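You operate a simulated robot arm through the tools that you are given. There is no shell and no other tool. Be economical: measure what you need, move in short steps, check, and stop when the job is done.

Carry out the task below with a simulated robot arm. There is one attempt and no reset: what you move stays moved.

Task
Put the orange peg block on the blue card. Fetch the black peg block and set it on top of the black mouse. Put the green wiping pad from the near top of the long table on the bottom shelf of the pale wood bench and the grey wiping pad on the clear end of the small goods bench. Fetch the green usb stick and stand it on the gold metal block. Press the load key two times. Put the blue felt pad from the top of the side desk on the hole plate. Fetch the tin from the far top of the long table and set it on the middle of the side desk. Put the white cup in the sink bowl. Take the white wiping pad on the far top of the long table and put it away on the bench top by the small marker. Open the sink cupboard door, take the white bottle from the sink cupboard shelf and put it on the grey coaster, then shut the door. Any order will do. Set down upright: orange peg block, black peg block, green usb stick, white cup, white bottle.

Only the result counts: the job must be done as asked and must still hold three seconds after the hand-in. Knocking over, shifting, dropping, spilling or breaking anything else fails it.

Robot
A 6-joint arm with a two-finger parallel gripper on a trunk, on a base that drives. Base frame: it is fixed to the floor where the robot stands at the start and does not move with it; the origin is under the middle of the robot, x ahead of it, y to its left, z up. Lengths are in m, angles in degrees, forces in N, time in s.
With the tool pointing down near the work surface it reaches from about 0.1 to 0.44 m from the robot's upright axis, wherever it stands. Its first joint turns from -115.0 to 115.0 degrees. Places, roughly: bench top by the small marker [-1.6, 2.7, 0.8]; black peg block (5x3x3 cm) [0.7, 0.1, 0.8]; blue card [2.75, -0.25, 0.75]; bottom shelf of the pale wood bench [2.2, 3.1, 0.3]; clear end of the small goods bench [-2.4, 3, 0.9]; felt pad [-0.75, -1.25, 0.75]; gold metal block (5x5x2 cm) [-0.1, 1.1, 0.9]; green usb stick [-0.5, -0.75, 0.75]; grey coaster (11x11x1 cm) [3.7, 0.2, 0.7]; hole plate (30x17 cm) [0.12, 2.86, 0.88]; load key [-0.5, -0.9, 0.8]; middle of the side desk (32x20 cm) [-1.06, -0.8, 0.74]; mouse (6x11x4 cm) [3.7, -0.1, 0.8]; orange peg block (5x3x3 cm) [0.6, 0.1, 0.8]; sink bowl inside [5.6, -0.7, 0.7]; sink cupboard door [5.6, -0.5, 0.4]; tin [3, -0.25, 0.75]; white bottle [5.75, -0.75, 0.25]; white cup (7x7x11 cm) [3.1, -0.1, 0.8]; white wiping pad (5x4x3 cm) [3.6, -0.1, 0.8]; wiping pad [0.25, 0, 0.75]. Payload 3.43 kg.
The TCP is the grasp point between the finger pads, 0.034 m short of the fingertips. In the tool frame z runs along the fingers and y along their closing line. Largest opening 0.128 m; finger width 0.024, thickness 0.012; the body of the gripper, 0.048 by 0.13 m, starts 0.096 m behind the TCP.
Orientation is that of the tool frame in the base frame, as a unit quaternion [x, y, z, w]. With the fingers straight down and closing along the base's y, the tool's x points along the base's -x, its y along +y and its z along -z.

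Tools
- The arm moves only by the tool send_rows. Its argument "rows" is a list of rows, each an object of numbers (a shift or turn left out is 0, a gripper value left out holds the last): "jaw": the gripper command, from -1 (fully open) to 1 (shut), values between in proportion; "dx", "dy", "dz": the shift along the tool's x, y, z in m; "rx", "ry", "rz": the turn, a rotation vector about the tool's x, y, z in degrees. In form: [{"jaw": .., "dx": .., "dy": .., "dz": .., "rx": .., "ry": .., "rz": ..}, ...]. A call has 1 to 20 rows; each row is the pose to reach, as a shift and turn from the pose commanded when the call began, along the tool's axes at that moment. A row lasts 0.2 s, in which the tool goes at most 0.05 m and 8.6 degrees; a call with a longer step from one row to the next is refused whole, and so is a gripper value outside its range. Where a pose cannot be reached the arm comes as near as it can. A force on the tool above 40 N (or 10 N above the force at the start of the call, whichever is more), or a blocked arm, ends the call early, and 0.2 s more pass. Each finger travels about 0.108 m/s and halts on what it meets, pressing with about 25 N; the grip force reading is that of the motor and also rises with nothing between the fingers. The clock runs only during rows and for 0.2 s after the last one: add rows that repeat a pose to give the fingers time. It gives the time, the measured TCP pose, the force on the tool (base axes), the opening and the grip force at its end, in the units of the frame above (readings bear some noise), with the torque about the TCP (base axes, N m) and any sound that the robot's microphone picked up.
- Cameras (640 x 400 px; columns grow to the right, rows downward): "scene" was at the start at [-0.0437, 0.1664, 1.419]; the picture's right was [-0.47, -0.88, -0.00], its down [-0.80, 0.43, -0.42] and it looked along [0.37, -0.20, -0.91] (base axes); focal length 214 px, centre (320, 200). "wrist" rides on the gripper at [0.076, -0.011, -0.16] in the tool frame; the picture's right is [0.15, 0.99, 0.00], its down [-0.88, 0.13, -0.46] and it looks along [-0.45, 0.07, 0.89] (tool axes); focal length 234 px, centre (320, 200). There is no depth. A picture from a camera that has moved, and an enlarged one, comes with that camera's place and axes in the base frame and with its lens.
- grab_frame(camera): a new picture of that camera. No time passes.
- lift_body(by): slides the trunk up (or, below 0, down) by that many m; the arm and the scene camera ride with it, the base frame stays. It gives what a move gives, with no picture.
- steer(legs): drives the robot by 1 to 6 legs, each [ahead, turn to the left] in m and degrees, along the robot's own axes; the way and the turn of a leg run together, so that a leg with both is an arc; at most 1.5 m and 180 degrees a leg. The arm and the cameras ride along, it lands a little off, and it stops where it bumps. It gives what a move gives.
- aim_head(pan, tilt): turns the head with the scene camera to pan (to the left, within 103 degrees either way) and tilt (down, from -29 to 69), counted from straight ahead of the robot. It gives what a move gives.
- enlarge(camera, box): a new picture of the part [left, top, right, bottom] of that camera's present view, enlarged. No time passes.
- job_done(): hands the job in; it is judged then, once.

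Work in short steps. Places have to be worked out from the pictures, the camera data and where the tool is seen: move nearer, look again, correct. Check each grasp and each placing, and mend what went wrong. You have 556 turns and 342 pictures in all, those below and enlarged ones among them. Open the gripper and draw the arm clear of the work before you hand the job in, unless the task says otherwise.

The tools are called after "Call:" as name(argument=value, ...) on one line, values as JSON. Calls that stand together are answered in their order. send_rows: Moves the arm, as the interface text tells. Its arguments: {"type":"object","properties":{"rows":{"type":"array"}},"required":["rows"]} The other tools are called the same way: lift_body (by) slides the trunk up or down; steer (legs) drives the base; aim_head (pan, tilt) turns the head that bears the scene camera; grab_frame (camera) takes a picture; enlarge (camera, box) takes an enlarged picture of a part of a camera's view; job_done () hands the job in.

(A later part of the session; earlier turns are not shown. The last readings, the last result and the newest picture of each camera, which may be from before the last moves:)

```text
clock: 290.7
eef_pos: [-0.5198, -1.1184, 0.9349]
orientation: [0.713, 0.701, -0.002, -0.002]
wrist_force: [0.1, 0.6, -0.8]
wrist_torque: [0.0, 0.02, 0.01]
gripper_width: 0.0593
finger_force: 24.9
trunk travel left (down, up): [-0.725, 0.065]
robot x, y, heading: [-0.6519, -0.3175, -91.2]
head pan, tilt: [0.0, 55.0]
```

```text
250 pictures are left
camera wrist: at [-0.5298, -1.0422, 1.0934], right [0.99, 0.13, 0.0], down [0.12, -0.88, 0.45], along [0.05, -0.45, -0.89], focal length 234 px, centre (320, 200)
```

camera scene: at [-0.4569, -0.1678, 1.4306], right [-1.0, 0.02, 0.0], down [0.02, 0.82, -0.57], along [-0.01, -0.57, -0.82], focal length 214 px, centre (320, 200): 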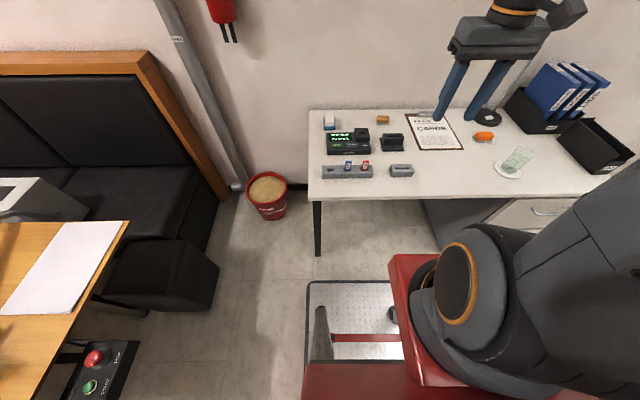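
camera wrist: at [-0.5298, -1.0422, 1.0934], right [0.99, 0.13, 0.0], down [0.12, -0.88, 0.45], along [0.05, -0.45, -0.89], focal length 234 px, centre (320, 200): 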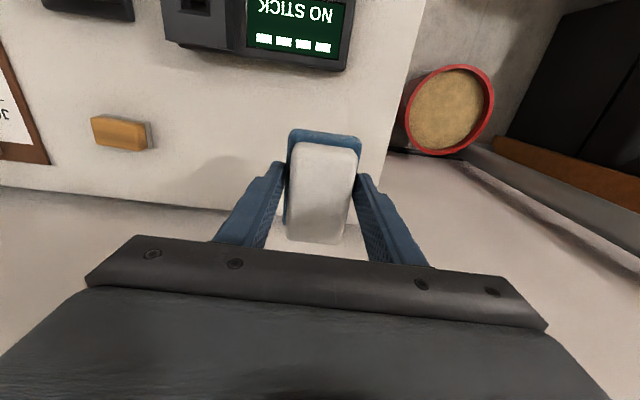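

Blue felt pad held (0.059). Raise, retract and drive to the hole-plate bench.

Call:
send_rows(rows=[{"jaw": 1, "dz": -0.04}, {"dz": -0.08}, {"dz": -0.12}, {"dz": -0.16}, {"dz": -0.19}, {"dz": -0.19, "dx": 0.04}, {"dz": -0.19, "dx": 0.08}, {"dz": -0.19, "dx": 0.12, "dy": -0.02}, {"dz": -0.19, "dx": 0.16, "dy": -0.04}, {"dz": -0.19, "dx": 0.2, "dy": -0.06}, {"dz": -0.19, "dx": 0.24, "dy": -0.08}, {"dz": -0.19, "dx": 0.28, "dy": -0.1}, {"dz": -0.19, "dx": 0.32, "dy": -0.12}, {"dz": -0.19, "dx": 0.36, "dy": -0.14}, {"dz": -0.19, "dx": 0.4, "dy": -0.14}, {"dz": -0.19, "dx": 0.4, "dy": -0.14}])

Call:
steer(legs=[[-0.7, 0], [0, -179], [1.5, 0], [0.25, 0], [0, -90]])

```text
clock: 294.1
eef_pos: [-0.6527, -0.7154, 1.125]
orientation: [0.714, 0.701, -0.002, -0.002]
wrist_force: [-0.2, 0.3, -0.6]
wrist_torque: [-0.01, -0.02, 0.0]
gripper_width: 0.0592
finger_force: 24.8
trunk travel left (down, up): [-0.725, 0.065]
robot x, y, heading: [-0.6554, -0.3166, -91.2]
head pan, tilt: [0.0, 55.0]
```

```text
clock: 317.4
eef_pos: [-0.2797, 2.142, 1.1256]
orientation: [-0.016, 1.0, -0.002, -0.001]
wrist_force: [0.0, -0.8, 0.0]
wrist_torque: [0.0, 0.0, -0.03]
gripper_width: 0.0593
finger_force: 25.4
trunk travel left (down, up): [-0.725, 0.065]
robot x, y, heading: [-0.6785, 2.1217, 1.8]
head pan, tilt: [0.0, 55.0]
```

Continue east to x≈0.12, then face the bench.

Call:
steer(legs=[[0.8, 0], [0, 88.5]])

Call:
aim_head(pan=0, tilt=45)

Call:
grab_frame(camera="scene")

Call:
grab_frame(camera="wrist")

```text
clock: 325.5
eef_pos: [0.1128, 2.5444, 1.126]
orientation: [0.714, -0.701, 0.002, -0.002]
wrist_force: [0.0, -0.2, -0.4]
wrist_torque: [-0.02, 0.01, -0.01]
gripper_width: 0.0591
finger_force: 25.1
trunk travel left (down, up): [-0.725, 0.065]
robot x, y, heading: [0.1276, 2.1468, 91.1]
head pan, tilt: [0.0, 55.0]
```

```text
clock: 326.2
eef_pos: [0.1118, 2.5454, 1.1262]
orientation: [0.713, -0.701, 0.001, -0.002]
wrist_force: [-0.3, 0.2, -0.6]
wrist_torque: [0.0, 0.02, 0.0]
gripper_width: 0.0592
finger_force: 24.7
trunk travel left (down, up): [-0.725, 0.065]
robot x, y, heading: [0.127, 2.1467, 90.9]
head pan, tilt: [0.0, 45.0]
```

```text
249 pictures are left
camera scene: at [-0.0689, 2.1293, 1.4439], right [1.0, 0.02, 0.0], down [0.01, -0.71, -0.71], along [-0.01, 0.71, -0.71], focal length 214 px, centre (320, 200)
```

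scene: 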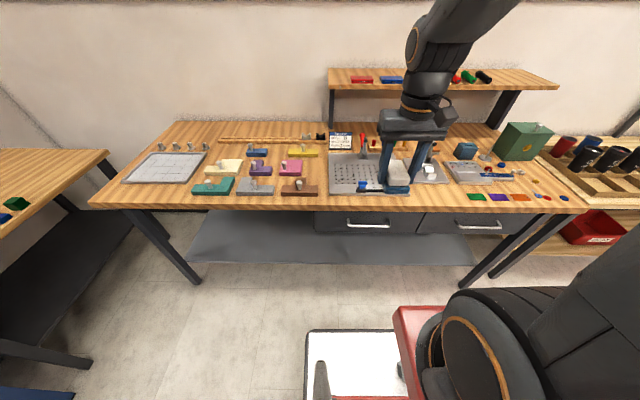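

```text
248 pictures are left
camera wrist: at [0.1236, 2.4705, 1.2846], right [-0.99, -0.16, 0.0], down [-0.15, 0.88, 0.46], along [-0.07, 0.45, -0.89], focal length 234 px, centre (320, 200)
```

wrist: 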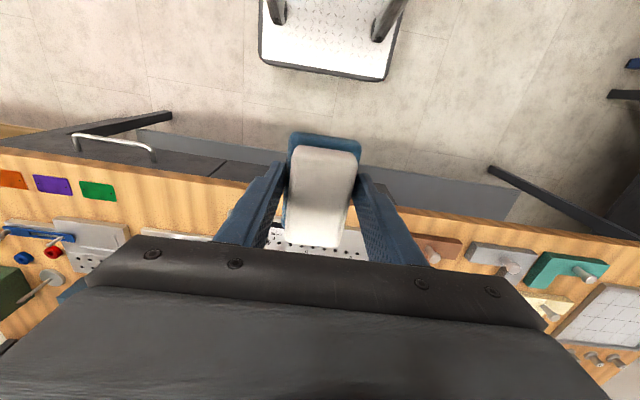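

The hole plate is hidden behind the gripper. Shift the arm left to see it.

Call:
send_rows(rows=[{"jaw": 1, "dy": 0.04}, {"dy": 0.08}, {"dy": 0.12}, {"dy": 0.16}, {"dy": 0.2}, {"dy": 0.24}, {"dy": 0.24}])

Call:
enlarge(camera="scene", box=[310, 110, 470, 210])

```text
clock: 327.8
eef_pos: [-0.1288, 2.5419, 1.1239]
orientation: [0.714, -0.7, 0.002, -0.001]
wrist_force: [0.5, 0.2, -0.8]
wrist_torque: [-0.03, -0.01, -0.03]
gripper_width: 0.0592
finger_force: 24.6
trunk travel left (down, up): [-0.725, 0.065]
robot x, y, heading: [0.1277, 2.1501, 90.9]
head pan, tilt: [0.0, 45.0]
```

```text
4.00 times, centred on (390, 160) of scene
camera zoom: at [-0.0692, 2.1293, 1.4439], right [1.0, 0.02, 0.0], down [0.01, -0.71, -0.71], along [-0.01, 0.71, -0.71], focal length 858 px, centre (40, 360)
```

zoom: 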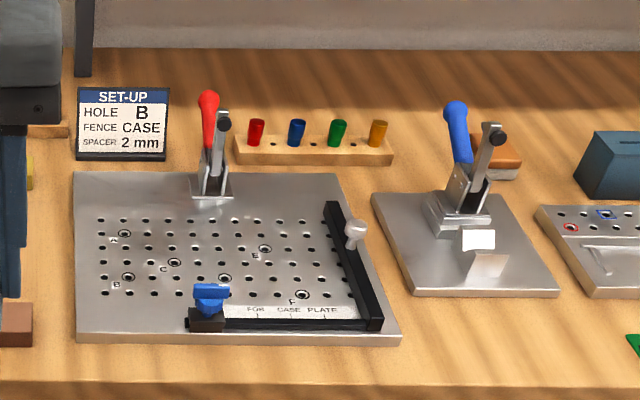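

Hole plate's clear hole field is centred ≈(0.095,2.85), z≈0.88. Move over it.

Call:
send_rows(rows=[{"jaw": 1, "dy": -0.04}, {"dy": -0.08}, {"dy": -0.12}, {"dy": -0.16}, {"dy": -0.2}, {"dy": -0.22, "dx": -0.04}, {"dy": -0.22, "dx": -0.08}, {"dy": -0.22, "dx": -0.12}, {"dy": -0.22, "dx": -0.16}, {"dy": -0.22, "dx": -0.2}, {"dy": -0.22, "dx": -0.24}, {"dy": -0.22, "dx": -0.28}, {"dy": -0.22, "dx": -0.31, "dz": 0.03}, {"dy": -0.22, "dx": -0.31, "dz": 0.07}, {"dy": -0.22, "dx": -0.31, "dz": 0.11}, {"dy": -0.22, "dx": -0.31, "dz": 0.11}])

Call:
grab_frame(camera="wrist")

Call:
enlarge(camera="scene", box=[310, 110, 470, 210])

```text
clock: 331.2
eef_pos: [0.0871, 2.8552, 1.0143]
orientation: [0.714, -0.7, 0.001, -0.003]
wrist_force: [0.1, 0.4, -0.8]
wrist_torque: [-0.03, -0.04, -0.02]
gripper_width: 0.0593
finger_force: 25.8
trunk travel left (down, up): [-0.725, 0.065]
robot x, y, heading: [0.1244, 2.1462, 91.1]
head pan, tilt: [0.0, 45.0]
```

```text
246 pictures are left
camera wrist: at [0.0986, 2.7804, 1.1734], right [-0.99, -0.16, 0.0], down [-0.15, 0.88, 0.46], along [-0.07, 0.45, -0.89], focal length 234 px, centre (320, 200)
```

wrist: 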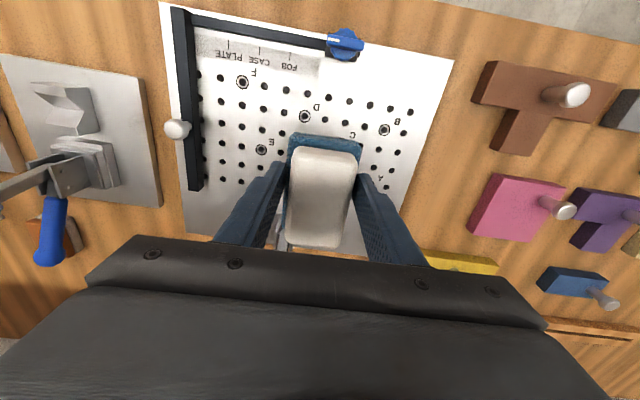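

```text
4.00 times, centred on (390, 160) of scene
camera zoom: at [-0.069, 2.1295, 1.444], right [1.0, 0.02, 0.0], down [0.01, -0.71, -0.71], along [-0.01, 0.71, -0.71], focal length 858 px, centre (40, 360)
```

zoom: 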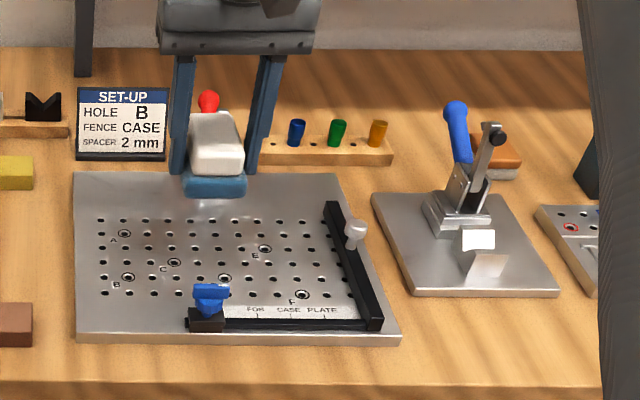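

Shift slightly to (0.10, 2.84) and lower until contact.

Call:
send_rows(rows=[{"jaw": 1, "dx": 0.015, "dy": -0.012, "dz": 0.02}, {"dx": 0.015, "dy": -0.012, "dz": 0.05}, {"dx": 0.015, "dy": -0.012, "dz": 0.07}, {"dx": 0.015, "dy": -0.012, "dz": 0.08}, {"dx": 0.015, "dy": -0.012, "dz": 0.085}, {"dx": 0.015, "dy": -0.012, "dz": 0.09}, {"dx": 0.015, "dy": -0.012, "dz": 0.095}, {"dx": 0.015, "dy": -0.012, "dz": 0.1}])

Call:
grab_frame(camera="wrist")

```text
clock: 333.0
eef_pos: [0.0994, 2.8416, 0.9196]
orientation: [0.713, -0.701, 0.001, -0.003]
wrist_force: [0.7, -6.6, 26.5]
wrist_torque: [-0.47, 0.25, 0.01]
gripper_width: 0.0593
finger_force: 24.4
trunk travel left (down, up): [-0.725, 0.065]
robot x, y, heading: [0.1255, 2.1459, 91.2]
head pan, tilt: [0.0, 45.0]
```

```text
244 pictures are left
camera wrist: at [0.1113, 2.765, 1.0772], right [-0.99, -0.16, 0.0], down [-0.15, 0.88, 0.46], along [-0.07, 0.45, -0.89], focal length 234 px, centre (320, 200)
```

wrist: 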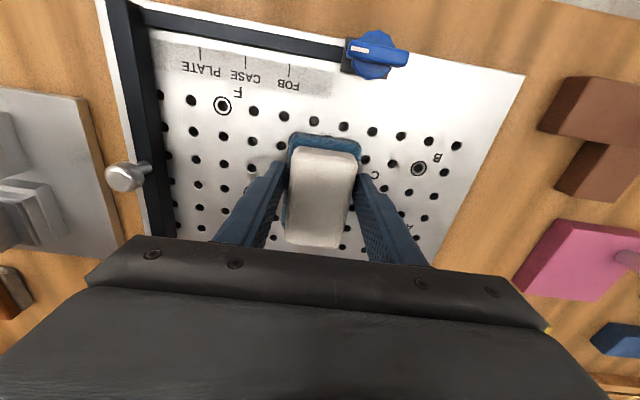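

On the plate. Ease, open and lift.

Call:
send_rows(rows=[{"jaw": 1, "dz": -0.004}, {"jaw": 0.0, "dz": -0.004}, {"jaw": -0.2, "dz": -0.004}, {"dz": -0.004}, {"dz": -0.04}, {"dz": -0.08}, {"dz": -0.12}, {"dz": -0.16}, {"dz": -0.2}, {"dz": -0.22}, {"dz": -0.22}])

Call:
grab_frame(camera="wrist")

```text
clock: 335.4
eef_pos: [0.0987, 2.8391, 1.136]
orientation: [0.713, -0.701, 0.002, -0.002]
wrist_force: [0.7, -0.9, -0.1]
wrist_torque: [-0.01, -0.04, -0.01]
gripper_width: 0.0767
finger_force: 0.1
trunk travel left (down, up): [-0.725, 0.065]
robot x, y, heading: [0.1288, 2.1454, 90.9]
head pan, tilt: [0.0, 45.0]
```

```text
243 pictures are left
camera wrist: at [0.1102, 2.7656, 1.2948], right [-0.99, -0.16, 0.0], down [-0.15, 0.88, 0.45], along [-0.07, 0.45, -0.89], focal length 234 px, centre (320, 200)
```

wrist: 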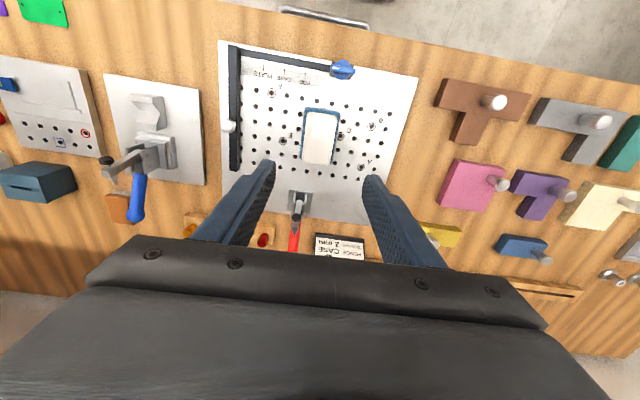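

The felt pad lies on the hole plate. Next the grey wiping pad: retract and drive back to the long table's near end.

Call:
send_rows(rows=[{"jaw": -0.4, "dx": 0.04}, {"dx": 0.08}, {"dx": 0.12}, {"dx": 0.16}, {"dx": 0.2}, {"dx": 0.24}, {"dx": 0.28}, {"dx": 0.3}, {"dx": 0.3}])

Call:
steer(legs=[[0, 89], [0.82, 0], [0, 90], [1.5, 0], [0.63, 0], [0, 90]])

Call:
aim_head(pan=0, tilt=45)

Call:
grab_frame(camera="scene")

```text
clock: 337.4
eef_pos: [0.1039, 2.5399, 1.1348]
orientation: [0.713, -0.701, 0.002, -0.003]
wrist_force: [-0.7, -0.4, -0.1]
wrist_torque: [0.0, 0.01, -0.01]
gripper_width: 0.0896
finger_force: 0.0
trunk travel left (down, up): [-0.725, 0.065]
robot x, y, heading: [0.125, 2.1491, 91.0]
head pan, tilt: [0.0, 45.0]
```

```text
clock: 363.3
eef_pos: [-0.2794, 0.0461, 1.1348]
orientation: [0.002, 1.0, -0.003, 0.0]
wrist_force: [-0.1, -0.4, -0.1]
wrist_torque: [0.03, -0.01, 0.02]
gripper_width: 0.0896
finger_force: 0.1
trunk travel left (down, up): [-0.725, 0.065]
robot x, y, heading: [-0.6766, 0.0328, -0.2]
head pan, tilt: [0.0, 45.0]
```

```text
clock: 363.9
eef_pos: [-0.2803, 0.0441, 1.1346]
orientation: [0.001, 1.0, -0.003, 0.0]
wrist_force: [0.2, -0.3, -0.9]
wrist_torque: [0.02, 0.01, 0.0]
gripper_width: 0.0894
finger_force: 0.0
trunk travel left (down, up): [-0.725, 0.065]
robot x, y, heading: [-0.6713, 0.0261, -0.0]
head pan, tilt: [0.0, 45.0]
```

```text
242 pictures are left
camera scene: at [-0.6898, 0.2248, 1.444], right [0.0, -1.0, 0.0], down [-0.71, 0.0, -0.71], along [0.71, 0.0, -0.71], focal length 214 px, centre (320, 200)
```

scene: 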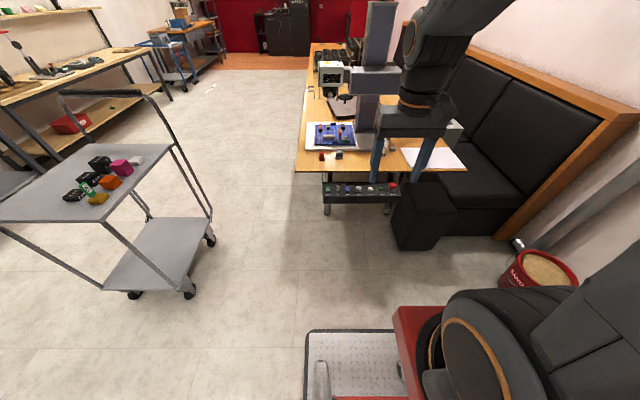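

Stick still stands. Drive forward to x≈−0.2 and go over the grey pad (0.359,0.113).

Call:
steer(legs=[[0.46, 0]])

Call:
send_rows(rows=[{"jaw": -0.4, "dx": -0.04, "dy": 0.02}, {"dx": -0.08, "dy": 0.04}, {"dx": -0.12, "dy": 0.06}, {"dx": -0.15, "dy": 0.06, "dz": 0.03}, {"dx": -0.17, "dy": 0.06, "dz": 0.07}, {"dx": -0.17, "dy": 0.06, "dz": 0.11}, {"dx": -0.17, "dy": 0.06, "dz": 0.15}, {"dx": -0.17, "dy": 0.06, "dz": 0.19}, {"dx": -0.17, "dy": 0.06, "dz": 0.23}, {"dx": -0.17, "dy": 0.06, "dz": 0.23}])

Call:
grab_frame(camera="wrist")

```text
clock: 366.7
eef_pos: [0.1791, 0.0438, 1.1337]
orientation: [0.002, 1.0, -0.003, 0.0]
wrist_force: [-0.5, -0.1, -0.3]
wrist_torque: [0.01, 0.0, -0.02]
gripper_width: 0.0896
finger_force: 0.0
trunk travel left (down, up): [-0.725, 0.065]
robot x, y, heading: [-0.214, 0.0277, -0.2]
head pan, tilt: [0.0, 45.0]
```

```text
clock: 368.9
eef_pos: [0.3486, 0.1003, 0.9056]
orientation: [0.002, 1.0, -0.003, 0.0]
wrist_force: [-0.3, -0.5, 0.7]
wrist_torque: [-0.06, -0.02, 0.03]
gripper_width: 0.0897
finger_force: 0.2
trunk travel left (down, up): [-0.725, 0.065]
robot x, y, heading: [-0.214, 0.029, -0.3]
head pan, tilt: [0.0, 45.0]
```

```text
241 pictures are left
camera wrist: at [0.2726, 0.0917, 1.0642], right [-0.14, 0.99, 0.0], down [0.88, 0.13, 0.46], along [0.45, 0.06, -0.89], focal length 234 px, centre (320, 200)
```

wrist: 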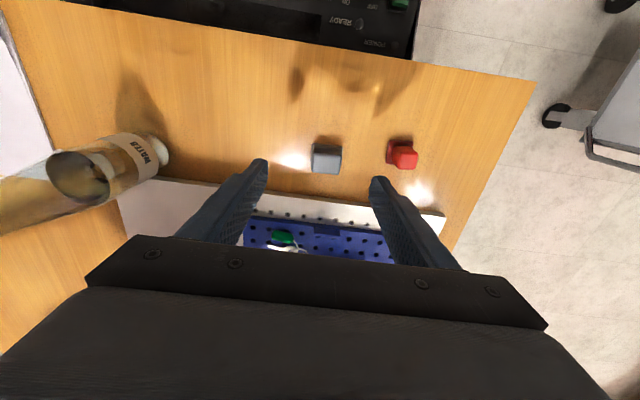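

Grey pad ≈(0.358,0.110). Descend, grip, lift.

Call:
send_rows(rows=[{"jaw": -0.15, "dx": -0.009, "dy": 0.01, "dz": 0.03}, {"dx": -0.009, "dy": 0.01, "dz": 0.07}, {"dx": -0.009, "dy": 0.01, "dz": 0.1}, {"dx": -0.009, "dy": 0.01, "dz": 0.116}, {"jaw": 0.3, "dx": -0.009, "dy": 0.01, "dz": 0.116}, {"jaw": 1, "dx": -0.009, "dy": 0.01, "dz": 0.116}, {"dx": -0.009, "dy": 0.01, "dz": 0.116}, {"dx": -0.009, "dy": 0.01, "dz": 0.116}])

Call:
send_rows(rows=[{"jaw": 1, "dz": -0.03}, {"dz": -0.07}, {"dz": -0.11}, {"dz": -0.15}, {"dz": -0.15}])

Call:
grab_frame(camera="wrist")

```text
clock: 370.7
eef_pos: [0.3585, 0.1103, 0.7886]
orientation: [0.001, 1.0, -0.002, 0.0]
wrist_force: [-0.5, -0.1, -0.7]
wrist_torque: [0.0, 0.0, 0.04]
gripper_width: 0.037
finger_force: 25.1
trunk travel left (down, up): [-0.725, 0.065]
robot x, y, heading: [-0.2181, 0.0281, -0.3]
head pan, tilt: [0.0, 45.0]
```

```text
clock: 371.9
eef_pos: [0.357, 0.1101, 0.9392]
orientation: [0.002, 1.0, -0.003, 0.001]
wrist_force: [-0.5, -0.5, -0.6]
wrist_torque: [0.01, 0.01, 0.04]
gripper_width: 0.0368
finger_force: 25.0
trunk travel left (down, up): [-0.725, 0.065]
robot x, y, heading: [-0.215, 0.0277, -0.2]
head pan, tilt: [0.0, 45.0]
```

```text
240 pictures are left
camera wrist: at [0.2812, 0.101, 1.0976], right [-0.14, 0.99, 0.0], down [0.88, 0.13, 0.45], along [0.45, 0.06, -0.89], focal length 234 px, centre (320, 200)
```

wrist: 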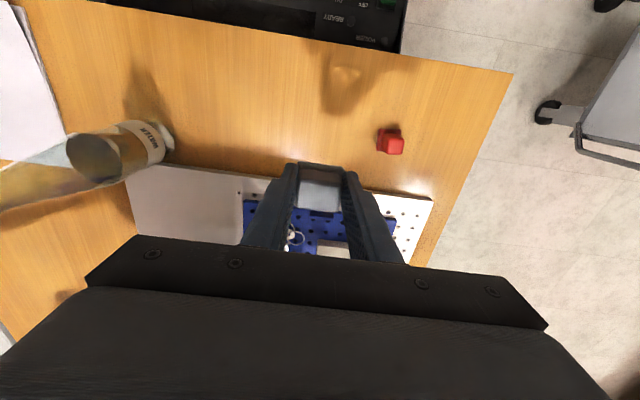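

Grey pad held. Retract, back off, turn west and look for the small-goods bench.

Call:
send_rows(rows=[{"jaw": 1, "dz": -0.04}, {"dz": -0.08}, {"dz": -0.12}, {"dz": -0.16}, {"dz": -0.19}, {"dz": -0.19, "dx": 0.04}, {"dz": -0.19, "dx": 0.08}, {"dz": -0.19, "dx": 0.12}, {"dz": -0.19, "dx": 0.16}, {"dz": -0.19, "dx": 0.18}])

Call:
steer(legs=[[-0.55, 0], [0, 178]])

Call:
aim_head(pan=-25, tilt=20)

Call:
grab_frame(camera="scene")

Call:
aim_head(pan=20, tilt=35)

Call:
grab_frame(camera="scene")

```text
clock: 374.1
eef_pos: [0.1788, 0.113, 1.1304]
orientation: [0.003, 1.0, -0.003, 0.0]
wrist_force: [0.5, 0.5, -0.7]
wrist_torque: [0.04, 0.03, 0.02]
gripper_width: 0.0369
finger_force: 24.8
trunk travel left (down, up): [-0.725, 0.065]
robot x, y, heading: [-0.2144, 0.0294, -0.1]
head pan, tilt: [0.0, 45.0]
```

```text
clock: 384.5
eef_pos: [-1.1633, -0.0388, 1.1293]
orientation: [1.0, -0.024, -0.001, -0.003]
wrist_force: [0.2, 1.3, 0.4]
wrist_torque: [0.04, 0.02, -0.02]
gripper_width: 0.0368
finger_force: 24.7
trunk travel left (down, up): [-0.725, 0.065]
robot x, y, heading: [-0.7638, 0.0262, 177.1]
head pan, tilt: [0.0, 45.0]
```

```text
clock: 385.4
eef_pos: [-1.1617, -0.0381, 1.1288]
orientation: [1.0, -0.023, 0.0, -0.002]
wrist_force: [-0.2, 0.4, -1.1]
wrist_torque: [0.0, 0.03, 0.0]
gripper_width: 0.037
finger_force: 24.6
trunk travel left (down, up): [-0.725, 0.065]
robot x, y, heading: [-0.7663, 0.0274, 177.2]
head pan, tilt: [-25.0, 20.0]
```

```text
239 pictures are left
camera scene: at [-0.7635, -0.1269, 1.4826], right [0.46, 0.89, 0.0], down [0.3, -0.16, -0.94], along [-0.83, 0.44, -0.34], focal length 214 px, centre (320, 200)
```

scene: 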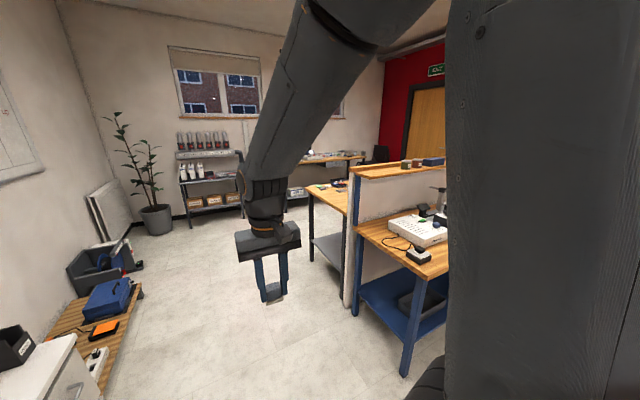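

```text
clock: 386.5
eef_pos: [-1.1627, -0.0381, 1.1287]
orientation: [1.0, -0.024, 0.0, -0.003]
wrist_force: [-0.4, -1.9, 0.3]
wrist_torque: [0.01, -0.03, 0.02]
gripper_width: 0.0372
finger_force: 25.2
trunk travel left (down, up): [-0.725, 0.065]
robot x, y, heading: [-0.7659, 0.0299, 177.3]
head pan, tilt: [20.0, 35.0]
```

```text
238 pictures are left
camera scene: at [-0.7652, -0.1962, 1.4588], right [-0.3, 0.96, 0.0], down [0.55, 0.17, -0.82], along [-0.78, -0.24, -0.57], focal length 214 px, centre (320, 200)
```

scene: 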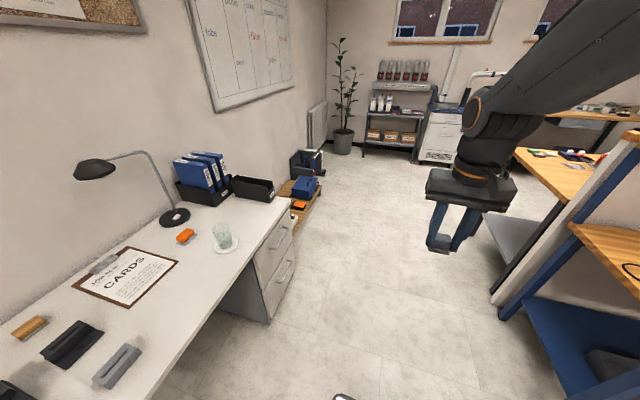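

A bench stands behind the partition, facing west (front x≈−2.55). I drive around to its west side.

Call:
steer(legs=[[1.2, 0], [1.1, 0], [0, -87]])

Call:
aim_head(pan=-20, tilt=25)

Call:
grab_frame(camera="scene")

Call:
aim_head(pan=30, tilt=25)

Call:
grab_frame(camera="scene")

```text
clock: 401.5
eef_pos: [-3.1342, 0.5556, 1.1296]
orientation: [-0.702, 0.712, -0.002, 0.002]
wrist_force: [-0.2, -0.5, -0.9]
wrist_torque: [0.02, 0.0, 0.01]
gripper_width: 0.0368
finger_force: 25.6
trunk travel left (down, up): [-0.725, 0.065]
robot x, y, heading: [-3.0535, 0.161, 89.0]
head pan, tilt: [20.0, 35.0]
```

```text
clock: 402.5
eef_pos: [-3.1354, 0.5565, 1.1308]
orientation: [-0.702, 0.712, -0.002, 0.001]
wrist_force: [0.0, 0.1, -1.1]
wrist_torque: [-0.02, 0.02, 0.04]
gripper_width: 0.0372
finger_force: 24.8
trunk travel left (down, up): [-0.725, 0.065]
robot x, y, heading: [-3.0519, 0.1617, 89.3]
head pan, tilt: [-20.0, 25.0]
```

```text
237 pictures are left
camera scene: at [-3.2188, 0.1555, 1.4745], right [0.94, -0.35, 0.0], down [-0.15, -0.4, -0.91], along [0.32, 0.85, -0.42], focal length 214 px, centre (320, 200)
```

scene: 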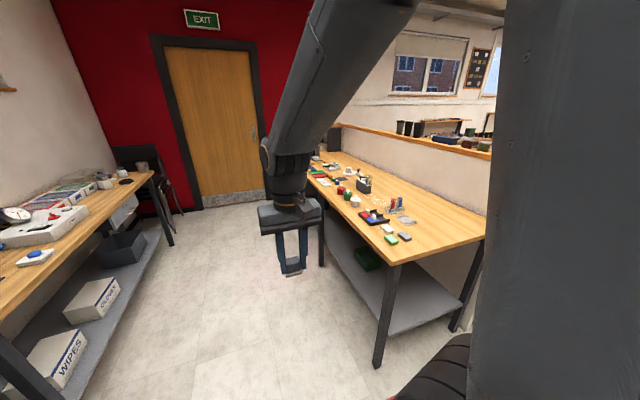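

```text
clock: 403.7
eef_pos: [-3.1341, 0.5559, 1.1298]
orientation: [-0.702, 0.712, -0.002, 0.002]
wrist_force: [0.6, -0.1, 0.0]
wrist_torque: [0.03, 0.01, 0.01]
gripper_width: 0.0369
finger_force: 24.6
trunk travel left (down, up): [-0.725, 0.065]
robot x, y, heading: [-3.0538, 0.161, 89.2]
head pan, tilt: [30.0, 25.0]
```

```text
236 pictures are left
camera scene: at [-3.2963, 0.1498, 1.4746], right [0.87, 0.49, 0.0], down [0.21, -0.37, -0.91], along [-0.44, 0.79, -0.42], focal length 214 px, centre (320, 200)
```

scene: 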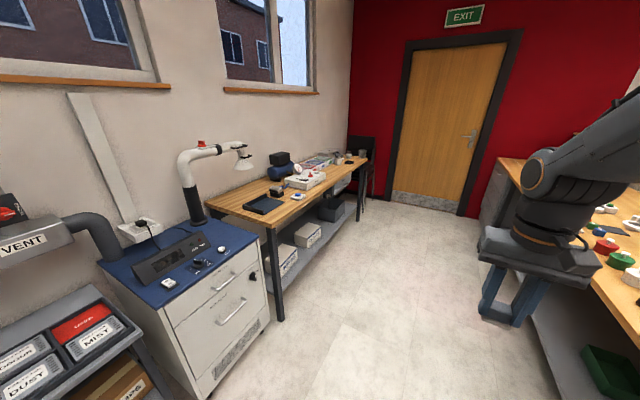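

The far end (y≈3) of the goods bench should be the clear one. Drive north and look.

Call:
steer(legs=[[0, 2.5], [1.5, 0], [0.6, 0], [0, -2]])

Call:
aim_head(pan=-45, tilt=35)

Call:
grab_frame(camera="scene")

Call:
aim_head(pan=0, tilt=40)

Call:
grab_frame(camera="scene")

```text
clock: 414.9
eef_pos: [-3.1922, 2.6573, 1.1291]
orientation: [-0.703, 0.711, -0.002, 0.001]
wrist_force: [-0.4, -0.1, -0.5]
wrist_torque: [-0.01, 0.0, -0.02]
gripper_width: 0.037
finger_force: 24.9
trunk travel left (down, up): [-0.725, 0.065]
robot x, y, heading: [-3.1126, 2.267, 89.3]
head pan, tilt: [30.0, 25.0]
```

```text
clock: 416.4
eef_pos: [-3.192, 2.6561, 1.1298]
orientation: [-0.704, 0.71, -0.002, 0.002]
wrist_force: [0.1, -0.8, 0.0]
wrist_torque: [0.0, 0.0, 0.0]
gripper_width: 0.0369
finger_force: 24.7
trunk travel left (down, up): [-0.725, 0.065]
robot x, y, heading: [-3.1064, 2.2618, 89.5]
head pan, tilt: [-45.0, 35.0]
```

```text
235 pictures are left
camera scene: at [-3.2444, 2.2311, 1.4588], right [0.7, -0.71, 0.0], down [-0.41, -0.4, -0.82], along [0.58, 0.57, -0.57], focal length 214 px, centre (320, 200)
```

scene: 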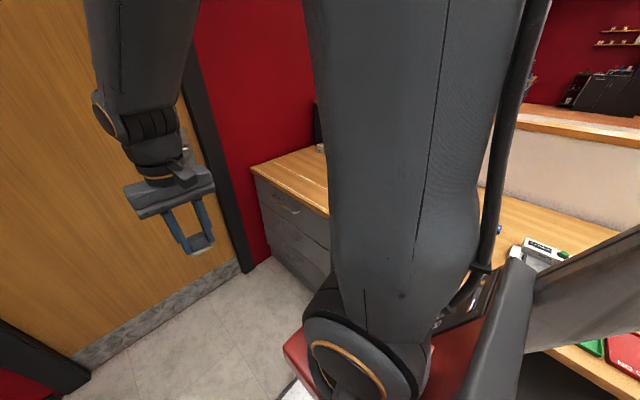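

```text
clock: 417.5
eef_pos: [-3.1928, 2.6565, 1.1299]
orientation: [-0.703, 0.711, -0.002, 0.002]
wrist_force: [-0.3, -0.3, -0.3]
wrist_torque: [-0.01, 0.03, 0.0]
gripper_width: 0.037
finger_force: 24.9
trunk travel left (down, up): [-0.725, 0.065]
robot x, y, heading: [-3.1104, 2.2619, 89.5]
head pan, tilt: [0.0, 40.0]
```

```text
234 pictures are left
camera scene: at [-3.3063, 2.2544, 1.4512], right [1.0, -0.01, 0.0], down [-0.01, -0.64, -0.77], along [0.01, 0.77, -0.64], focal length 214 px, centre (320, 200)
```

scene: 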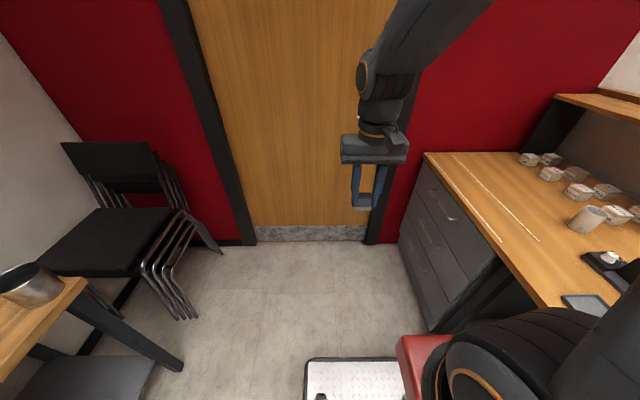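

The goods bench's far end is at y≈2.5–3.35, front x≈−2.71. I move to y≈2.75 and face it.

Call:
steer(legs=[[0.48, 0], [0, -89]])

Call:
aim_head(pan=10, tilt=50)

Call:
grab_frame(camera="scene")

Call:
grab_frame(camera="wrist")

```text
clock: 424.1
eef_pos: [-2.7126, 2.8274, 1.1297]
orientation: [-0.003, 1.0, -0.003, 0.0]
wrist_force: [-0.3, 0.1, 0.4]
wrist_torque: [0.01, 0.01, 0.01]
gripper_width: 0.0371
finger_force: 24.8
trunk travel left (down, up): [-0.725, 0.065]
robot x, y, heading: [-3.1043, 2.7382, 0.4]
head pan, tilt: [0.0, 40.0]
```

```text
clock: 424.9
eef_pos: [-2.7131, 2.8276, 1.1292]
orientation: [-0.003, 1.0, -0.002, 0.0]
wrist_force: [0.6, 0.1, -0.8]
wrist_torque: [-0.01, 0.02, 0.02]
gripper_width: 0.037
finger_force: 25.0
trunk travel left (down, up): [-0.725, 0.065]
robot x, y, heading: [-3.1039, 2.7369, 0.4]
head pan, tilt: [10.0, 50.0]
```

```text
233 pictures are left
camera scene: at [-3.1282, 2.9476, 1.4371], right [0.18, -0.98, 0.0], down [-0.75, -0.14, -0.64], along [0.63, 0.12, -0.77], focal length 214 px, centre (320, 200)
```

scene: 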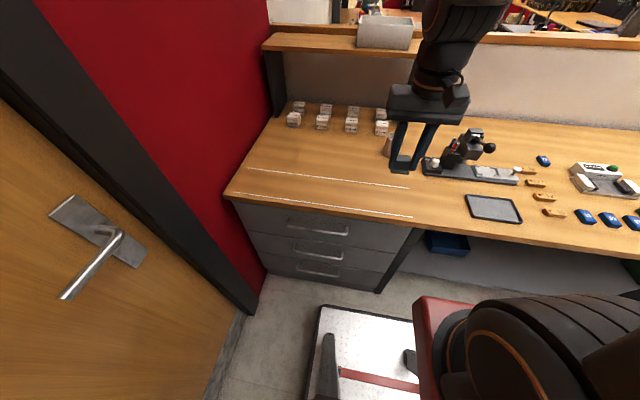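

```text
232 pictures are left
camera wrist: at [-2.7889, 2.8175, 1.2887], right [-0.15, 0.99, 0.0], down [0.88, 0.14, 0.46], along [0.45, 0.07, -0.89], focal length 234 px, centre (320, 200)
```

wrist: 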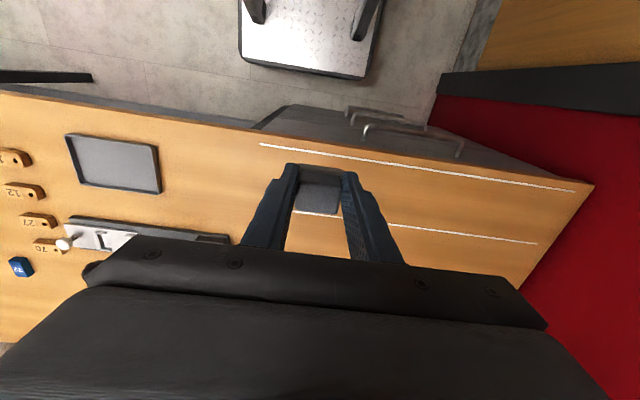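

The clear area beyond the lines around (-2.43, 3.02) is free. Move there and lower.

Call:
send_rows(rows=[{"jaw": 1, "dx": -0.03, "dy": 0.03}, {"dx": -0.06, "dy": 0.06}, {"dx": -0.09, "dy": 0.09}, {"dx": -0.12, "dy": 0.12}, {"dx": -0.15, "dy": 0.15}, {"dx": -0.18, "dy": 0.18}, {"dx": -0.22, "dy": 0.19}, {"dx": -0.26, "dy": 0.19}, {"dx": -0.283, "dy": 0.19}, {"dx": -0.283, "dy": 0.19, "dz": 0.04}, {"dx": -0.283, "dy": 0.19, "dz": 0.08}, {"dx": -0.283, "dy": 0.19, "dz": 0.12}, {"dx": -0.283, "dy": 0.19, "dz": 0.16}, {"dx": -0.283, "dy": 0.19, "dz": 0.16}])

Call:
grab_frame(camera="wrist")

Call:
grab_frame(camera="scene")

```text
clock: 427.9
eef_pos: [-2.4313, 3.0182, 0.968]
orientation: [-0.002, 1.0, -0.003, 0.0]
wrist_force: [0.0, -0.8, -1.0]
wrist_torque: [-0.03, 0.02, -0.01]
gripper_width: 0.0369
finger_force: 25.1
trunk travel left (down, up): [-0.725, 0.065]
robot x, y, heading: [-3.1073, 2.7394, 0.1]
head pan, tilt: [10.0, 50.0]
```

```text
231 pictures are left
camera wrist: at [-2.5069, 3.008, 1.127], right [-0.15, 0.99, 0.0], down [0.88, 0.14, 0.46], along [0.45, 0.07, -0.89], focal length 234 px, centre (320, 200)
```

wrist: 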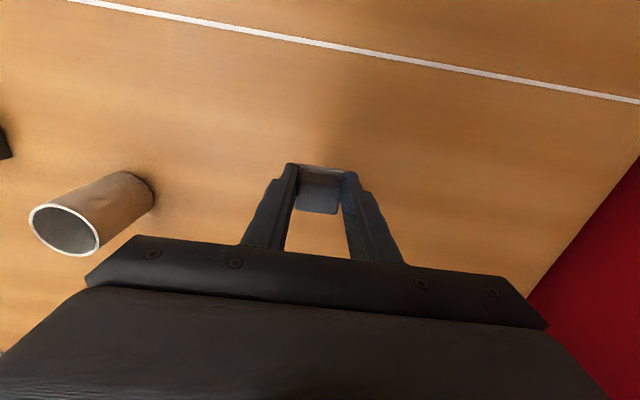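

```text
230 pictures are left
camera scene: at [-3.1281, 2.9477, 1.4371], right [0.18, -0.98, 0.0], down [-0.75, -0.14, -0.64], along [0.63, 0.12, -0.77], focal length 214 px, centre (320, 200)
```

scene: 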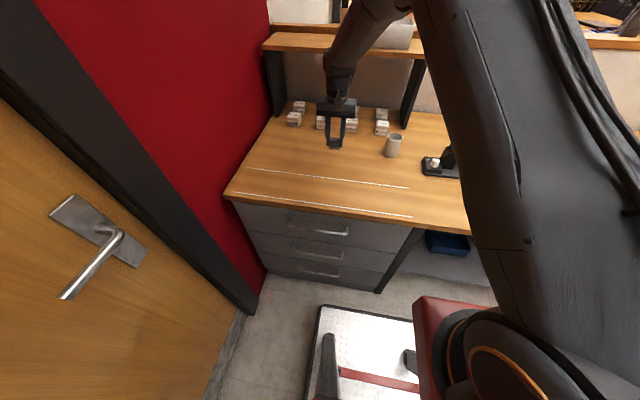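

Clear. Lower to contact.

Call:
send_rows(rows=[{"jaw": 1, "dz": 0.03}, {"dz": 0.05}, {"dz": 0.057}, {"dz": 0.064}, {"dz": 0.071}, {"dz": 0.078}, {"dz": 0.085}, {"dz": 0.092}, {"dz": 0.098}])

```text
clock: 429.1
eef_pos: [-2.4284, 3.0194, 0.9032]
orientation: [-0.003, 1.0, -0.001, 0.005]
wrist_force: [-2.5, 0.3, 13.5]
wrist_torque: [0.0, 0.13, 0.03]
gripper_width: 0.037
finger_force: 24.7
trunk travel left (down, up): [-0.725, 0.065]
robot x, y, heading: [-3.1051, 2.7395, 0.5]
head pan, tilt: [10.0, 50.0]
stopped in row 6: the force on the tool passed its limit at 44 N (the readings are from after the stop); the commanded pose is now the measured one
```

Contact. Open and lift, then check.

Call:
send_rows(rows=[{"jaw": 0.2}, {"jaw": 0.0}, {"jaw": 0.0}, {"dz": -0.04}, {"dz": -0.08}, {"dz": -0.12}, {"dz": -0.16}, {"dz": -0.2}, {"dz": -0.24}, {"dz": -0.24, "dx": 0.04}, {"dz": -0.24, "dx": 0.08}, {"dz": -0.24, "dx": 0.12}, {"dz": -0.24, "dx": 0.16}, {"dz": -0.24, "dx": 0.2}, {"dz": -0.24, "dx": 0.24}, {"dz": -0.24, "dx": 0.28}, {"dz": -0.24, "dx": 0.28}])

Call:
grab_frame(camera="scene")

```text
clock: 432.7
eef_pos: [-2.7107, 3.0185, 1.1421]
orientation: [-0.003, 1.0, 0.0, 0.003]
wrist_force: [-0.6, 0.4, 0.4]
wrist_torque: [0.02, -0.03, 0.0]
gripper_width: 0.064
finger_force: 0.1
trunk travel left (down, up): [-0.725, 0.065]
robot x, y, heading: [-3.1068, 2.7379, 0.2]
head pan, tilt: [10.0, 50.0]
```

```text
229 pictures are left
camera scene: at [-3.1283, 2.9476, 1.4371], right [0.18, -0.98, 0.0], down [-0.75, -0.14, -0.64], along [0.63, 0.12, -0.77], focal length 214 px, centre (320, 200)
```

scene: 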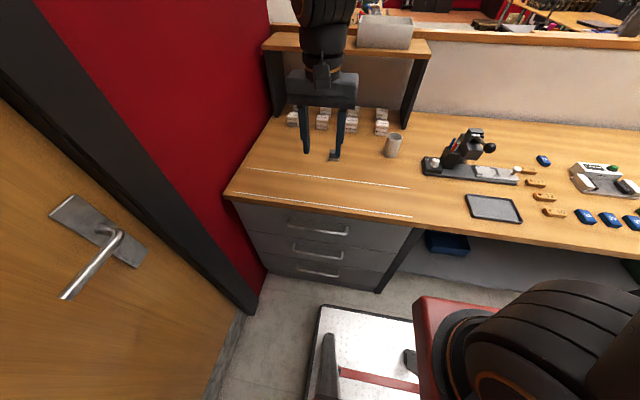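

Grey pad is placed. Now for the peg blocks: I'll route round via the north lane to the table's left side at x≈0.85.

Call:
send_rows(rows=[{"jaw": -0.4, "dy": -0.04}, {"dy": -0.08}, {"dy": -0.12}, {"dy": -0.16}, {"dy": -0.2}, {"dy": -0.24}, {"dy": -0.28}, {"dy": -0.28}])

Call:
steer(legs=[[0, -90], [1.5, 0], [1.12, 0], [0, 90], [1.5, 0], [0.92, 0]])

```text
clock: 434.5
eef_pos: [-2.7092, 2.7363, 1.1413]
orientation: [-0.003, 1.0, -0.001, 0.003]
wrist_force: [0.2, -0.1, 0.4]
wrist_torque: [0.01, -0.01, 0.0]
gripper_width: 0.0897
finger_force: 0.1
trunk travel left (down, up): [-0.725, 0.065]
robot x, y, heading: [-3.1071, 2.7373, 0.3]
head pan, tilt: [10.0, 50.0]
```

```text
clock: 466.4
eef_pos: [-0.2919, 0.0786, 1.1407]
orientation: [0.006, 1.0, -0.001, 0.003]
wrist_force: [-1.1, -0.5, -0.4]
wrist_torque: [-0.01, -0.01, -0.01]
gripper_width: 0.0896
finger_force: 0.1
trunk travel left (down, up): [-0.725, 0.065]
robot x, y, heading: [-0.6867, 0.0863, -0.3]
head pan, tilt: [10.0, 50.0]
```

Continue along the lane.

Call:
steer(legs=[[0, 90.3], [1.5, 0], [0.52, 0], [0, -90], [1.5, 0]])

Call:
steer(legs=[[0.06, 0], [0, -90], [1.05, 0]])

Call:
aim_head(pan=0, tilt=45)

Call:
grab_frame(camera="scene")

```text
clock: 491.2
eef_pos: [1.2317, 2.0928, 1.1405]
orientation: [0.005, 1.0, -0.002, 0.004]
wrist_force: [0.1, 0.1, 0.1]
wrist_torque: [0.02, -0.01, 0.01]
gripper_width: 0.0897
finger_force: 0.1
trunk travel left (down, up): [-0.725, 0.065]
robot x, y, heading: [0.8351, 2.0953, -0.9]
head pan, tilt: [10.0, 50.0]
```

```text
clock: 501.0
eef_pos: [0.8881, 0.6522, 1.1403]
orientation: [0.707, 0.707, -0.004, 0.001]
wrist_force: [-0.5, -0.9, 0.3]
wrist_torque: [0.01, -0.01, 0.05]
gripper_width: 0.0898
finger_force: 0.1
trunk travel left (down, up): [-0.725, 0.065]
robot x, y, heading: [0.8899, 1.0512, -90.0]
head pan, tilt: [10.0, 50.0]
```

```text
clock: 501.7
eef_pos: [0.8861, 0.6521, 1.1411]
orientation: [0.707, 0.707, -0.003, 0.002]
wrist_force: [-0.1, -0.3, 0.1]
wrist_torque: [-0.01, -0.01, 0.04]
gripper_width: 0.0894
finger_force: 0.2
trunk travel left (down, up): [-0.725, 0.065]
robot x, y, heading: [0.8918, 1.0514, -90.1]
head pan, tilt: [0.0, 45.0]
```

```text
228 pictures are left
camera scene: at [1.0848, 1.0644, 1.444], right [-1.0, 0.0, 0.0], down [0.0, 0.71, -0.71], along [0.0, -0.71, -0.71], focal length 214 px, centre (320, 200)
```

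scene: 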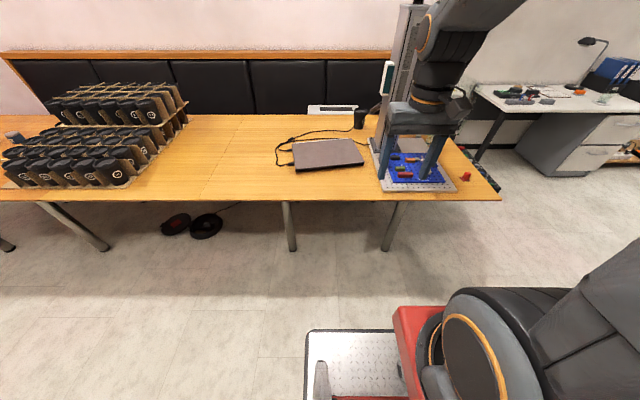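

The gripper hides the machine. Move the arm to the east side and zoom in.

Call:
send_rows(rows=[{"dy": 0.04}, {"dy": 0.08}, {"dy": 0.12}, {"dy": 0.16}, {"dy": 0.2}, {"dy": 0.24}, {"dy": 0.28}, {"dy": 0.32}, {"dy": 0.34, "dx": 0.03}, {"dy": 0.34, "dx": 0.05}, {"dy": 0.34, "dx": 0.05}])

Call:
enlarge(camera="scene", box=[340, 60, 520, 220])

```text
clock: 504.1
eef_pos: [1.2272, 0.7034, 1.1401]
orientation: [0.707, 0.707, -0.004, 0.002]
wrist_force: [-0.6, -0.1, 0.1]
wrist_torque: [0.02, 0.01, -0.01]
gripper_width: 0.0895
finger_force: 0.2
trunk travel left (down, up): [-0.725, 0.065]
robot x, y, heading: [0.8891, 1.0468, -89.9]
head pan, tilt: [0.0, 45.0]
```

```text
2.50 times, centred on (430, 140) of scene
camera zoom: at [1.0849, 1.0644, 1.444], right [-1.0, 0.0, 0.0], down [0.0, 0.71, -0.71], along [0.0, -0.71, -0.71], focal length 536 px, centre (45, 350)
```

zoom: 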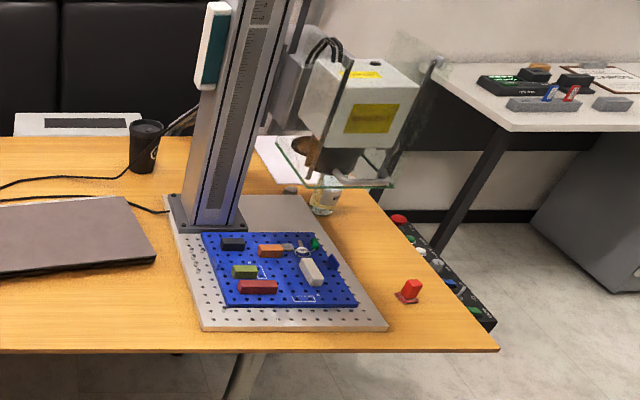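

It's a laser marker: head/glass hang over the board (glass z≈0.99). I'll reach in with a ~55° pitched tool. First shape the arm here, clear of the table.

Call:
send_rows(rows=[{"dy": -0.04}, {"dy": -0.08}, {"dy": -0.12}, {"dy": -0.16}, {"dy": -0.2}, {"dy": -0.24}, {"dy": -0.28}, {"dy": -0.32}, {"dy": -0.36}, {"dy": -0.4}, {"dy": -0.44, "dx": -0.02}, {"dy": -0.45, "dx": -0.06, "dz": 0.02}, {"dy": -0.45, "dx": -0.1, "dz": 0.04}, {"dy": -0.45, "dx": -0.12, "dz": 0.08}, {"dy": -0.45, "dx": -0.12, "dz": 0.12}, {"dy": -0.45, "dx": -0.12, "dz": 0.15}, {"dy": -0.45, "dx": -0.12, "dz": 0.15}])

Call:
send_rows(rows=[{"jaw": -0.1, "ry": -8}, {"ry": -16}, {"ry": -24}, {"ry": -32}, {"ry": -40}, {"ry": -48}, {"ry": -55}, {"ry": -55}])

Call:
grab_frame(camera="scene")

Call:
grab_frame(camera="wrist")

```text
clock: 507.7
eef_pos: [0.7765, 0.5807, 0.9912]
orientation: [0.707, 0.707, -0.003, 0.002]
wrist_force: [-0.4, -0.5, 0.5]
wrist_torque: [0.01, 0.03, 0.0]
gripper_width: 0.0899
finger_force: 0.0
trunk travel left (down, up): [-0.725, 0.065]
robot x, y, heading: [0.8928, 1.0491, -89.8]
head pan, tilt: [0.0, 45.0]
```

```text
clock: 509.5
eef_pos: [0.7523, 0.5486, 1.0155]
orientation: [0.631, 0.626, -0.312, 0.335]
wrist_force: [-0.3, 0.1, -0.1]
wrist_torque: [0.0, 0.0, -0.02]
gripper_width: 0.0701
finger_force: 0.0
out of reach, approached as far as the arm can: row 3, 4, 5, 6, 7, 8
trunk travel left (down, up): [-0.725, 0.065]
robot x, y, heading: [0.8908, 1.0476, -90.1]
head pan, tilt: [0.0, 45.0]
```

```text
226 pictures are left
camera scene: at [1.0847, 1.0644, 1.444], right [-1.0, 0.0, 0.0], down [0.0, 0.71, -0.71], along [0.0, -0.71, -0.71], focal length 214 px, centre (320, 200)
```

scene: 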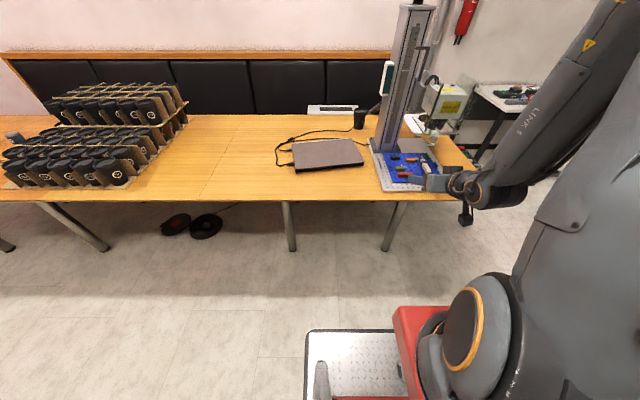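

```text
225 pictures are left
camera wrist: at [0.7392, 0.7228, 1.0461], right [0.99, 0.09, -0.09], down [0.1, -0.14, 0.99], along [0.08, -0.99, -0.15], focal length 234 px, centre (320, 200)
```

wrist: 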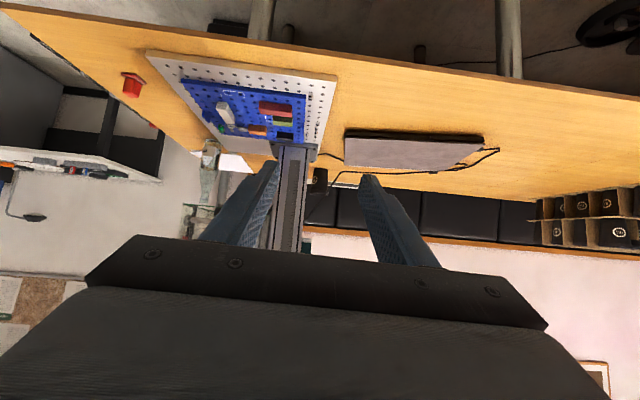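

Now lower the pitched tool to z≈0.88 before driving in.

Call:
send_rows(rows=[{"dx": 0.03, "dz": 0.021}, {"dx": 0.06, "dz": 0.042}, {"dx": 0.09, "dz": 0.063}, {"dx": 0.111, "dz": 0.077}, {"dx": 0.111, "dz": 0.077}])

Call:
steer(legs=[[0.3, 0]])

Call:
grab_frame(camera="wrist")

Call:
grab_frame(camera="scene")

```text
clock: 510.7
eef_pos: [0.7265, 0.4998, 0.9272]
orientation: [0.639, 0.623, -0.292, 0.344]
wrist_force: [-0.7, 0.1, -0.1]
wrist_torque: [0.01, 0.02, 0.01]
gripper_width: 0.0702
finger_force: 0.0
out of reach, approached as far as the arm can: row 1, 2, 3, 4, 5
trunk travel left (down, up): [-0.725, 0.065]
robot x, y, heading: [0.8891, 1.0541, -89.8]
head pan, tilt: [0.0, 45.0]
```

```text
clock: 512.8
eef_pos: [0.7272, 0.1973, 0.9271]
orientation: [0.639, 0.623, -0.293, 0.344]
wrist_force: [-0.5, 0.6, -1.2]
wrist_torque: [-0.04, 0.02, -0.01]
gripper_width: 0.0704
finger_force: 0.0
trunk travel left (down, up): [-0.725, 0.065]
robot x, y, heading: [0.8904, 0.7465, -89.8]
head pan, tilt: [0.0, 45.0]
```

```text
224 pictures are left
camera wrist: at [0.7113, 0.3703, 0.9601], right [0.99, 0.1, -0.04], down [0.06, -0.16, 0.99], along [0.09, -0.98, -0.16], focal length 234 px, centre (320, 200)
```

wrist: 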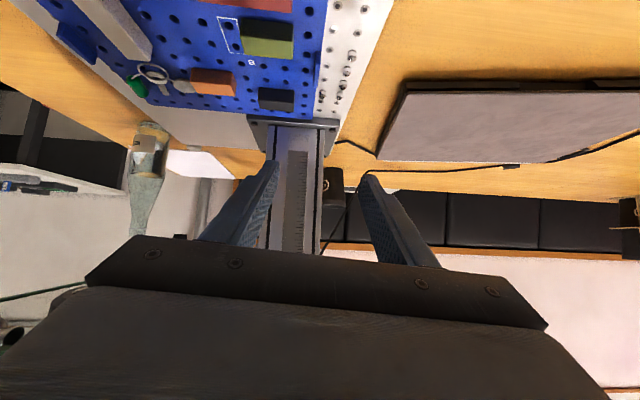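

```text
223 pictures are left
camera scene: at [1.0848, 0.7614, 1.444], right [-1.0, 0.0, 0.0], down [0.0, 0.71, -0.71], along [0.0, -0.71, -0.71], focal length 214 px, centre (320, 200)
```

scene: 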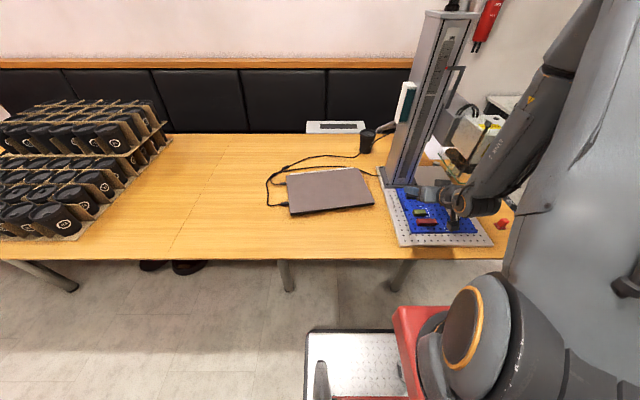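

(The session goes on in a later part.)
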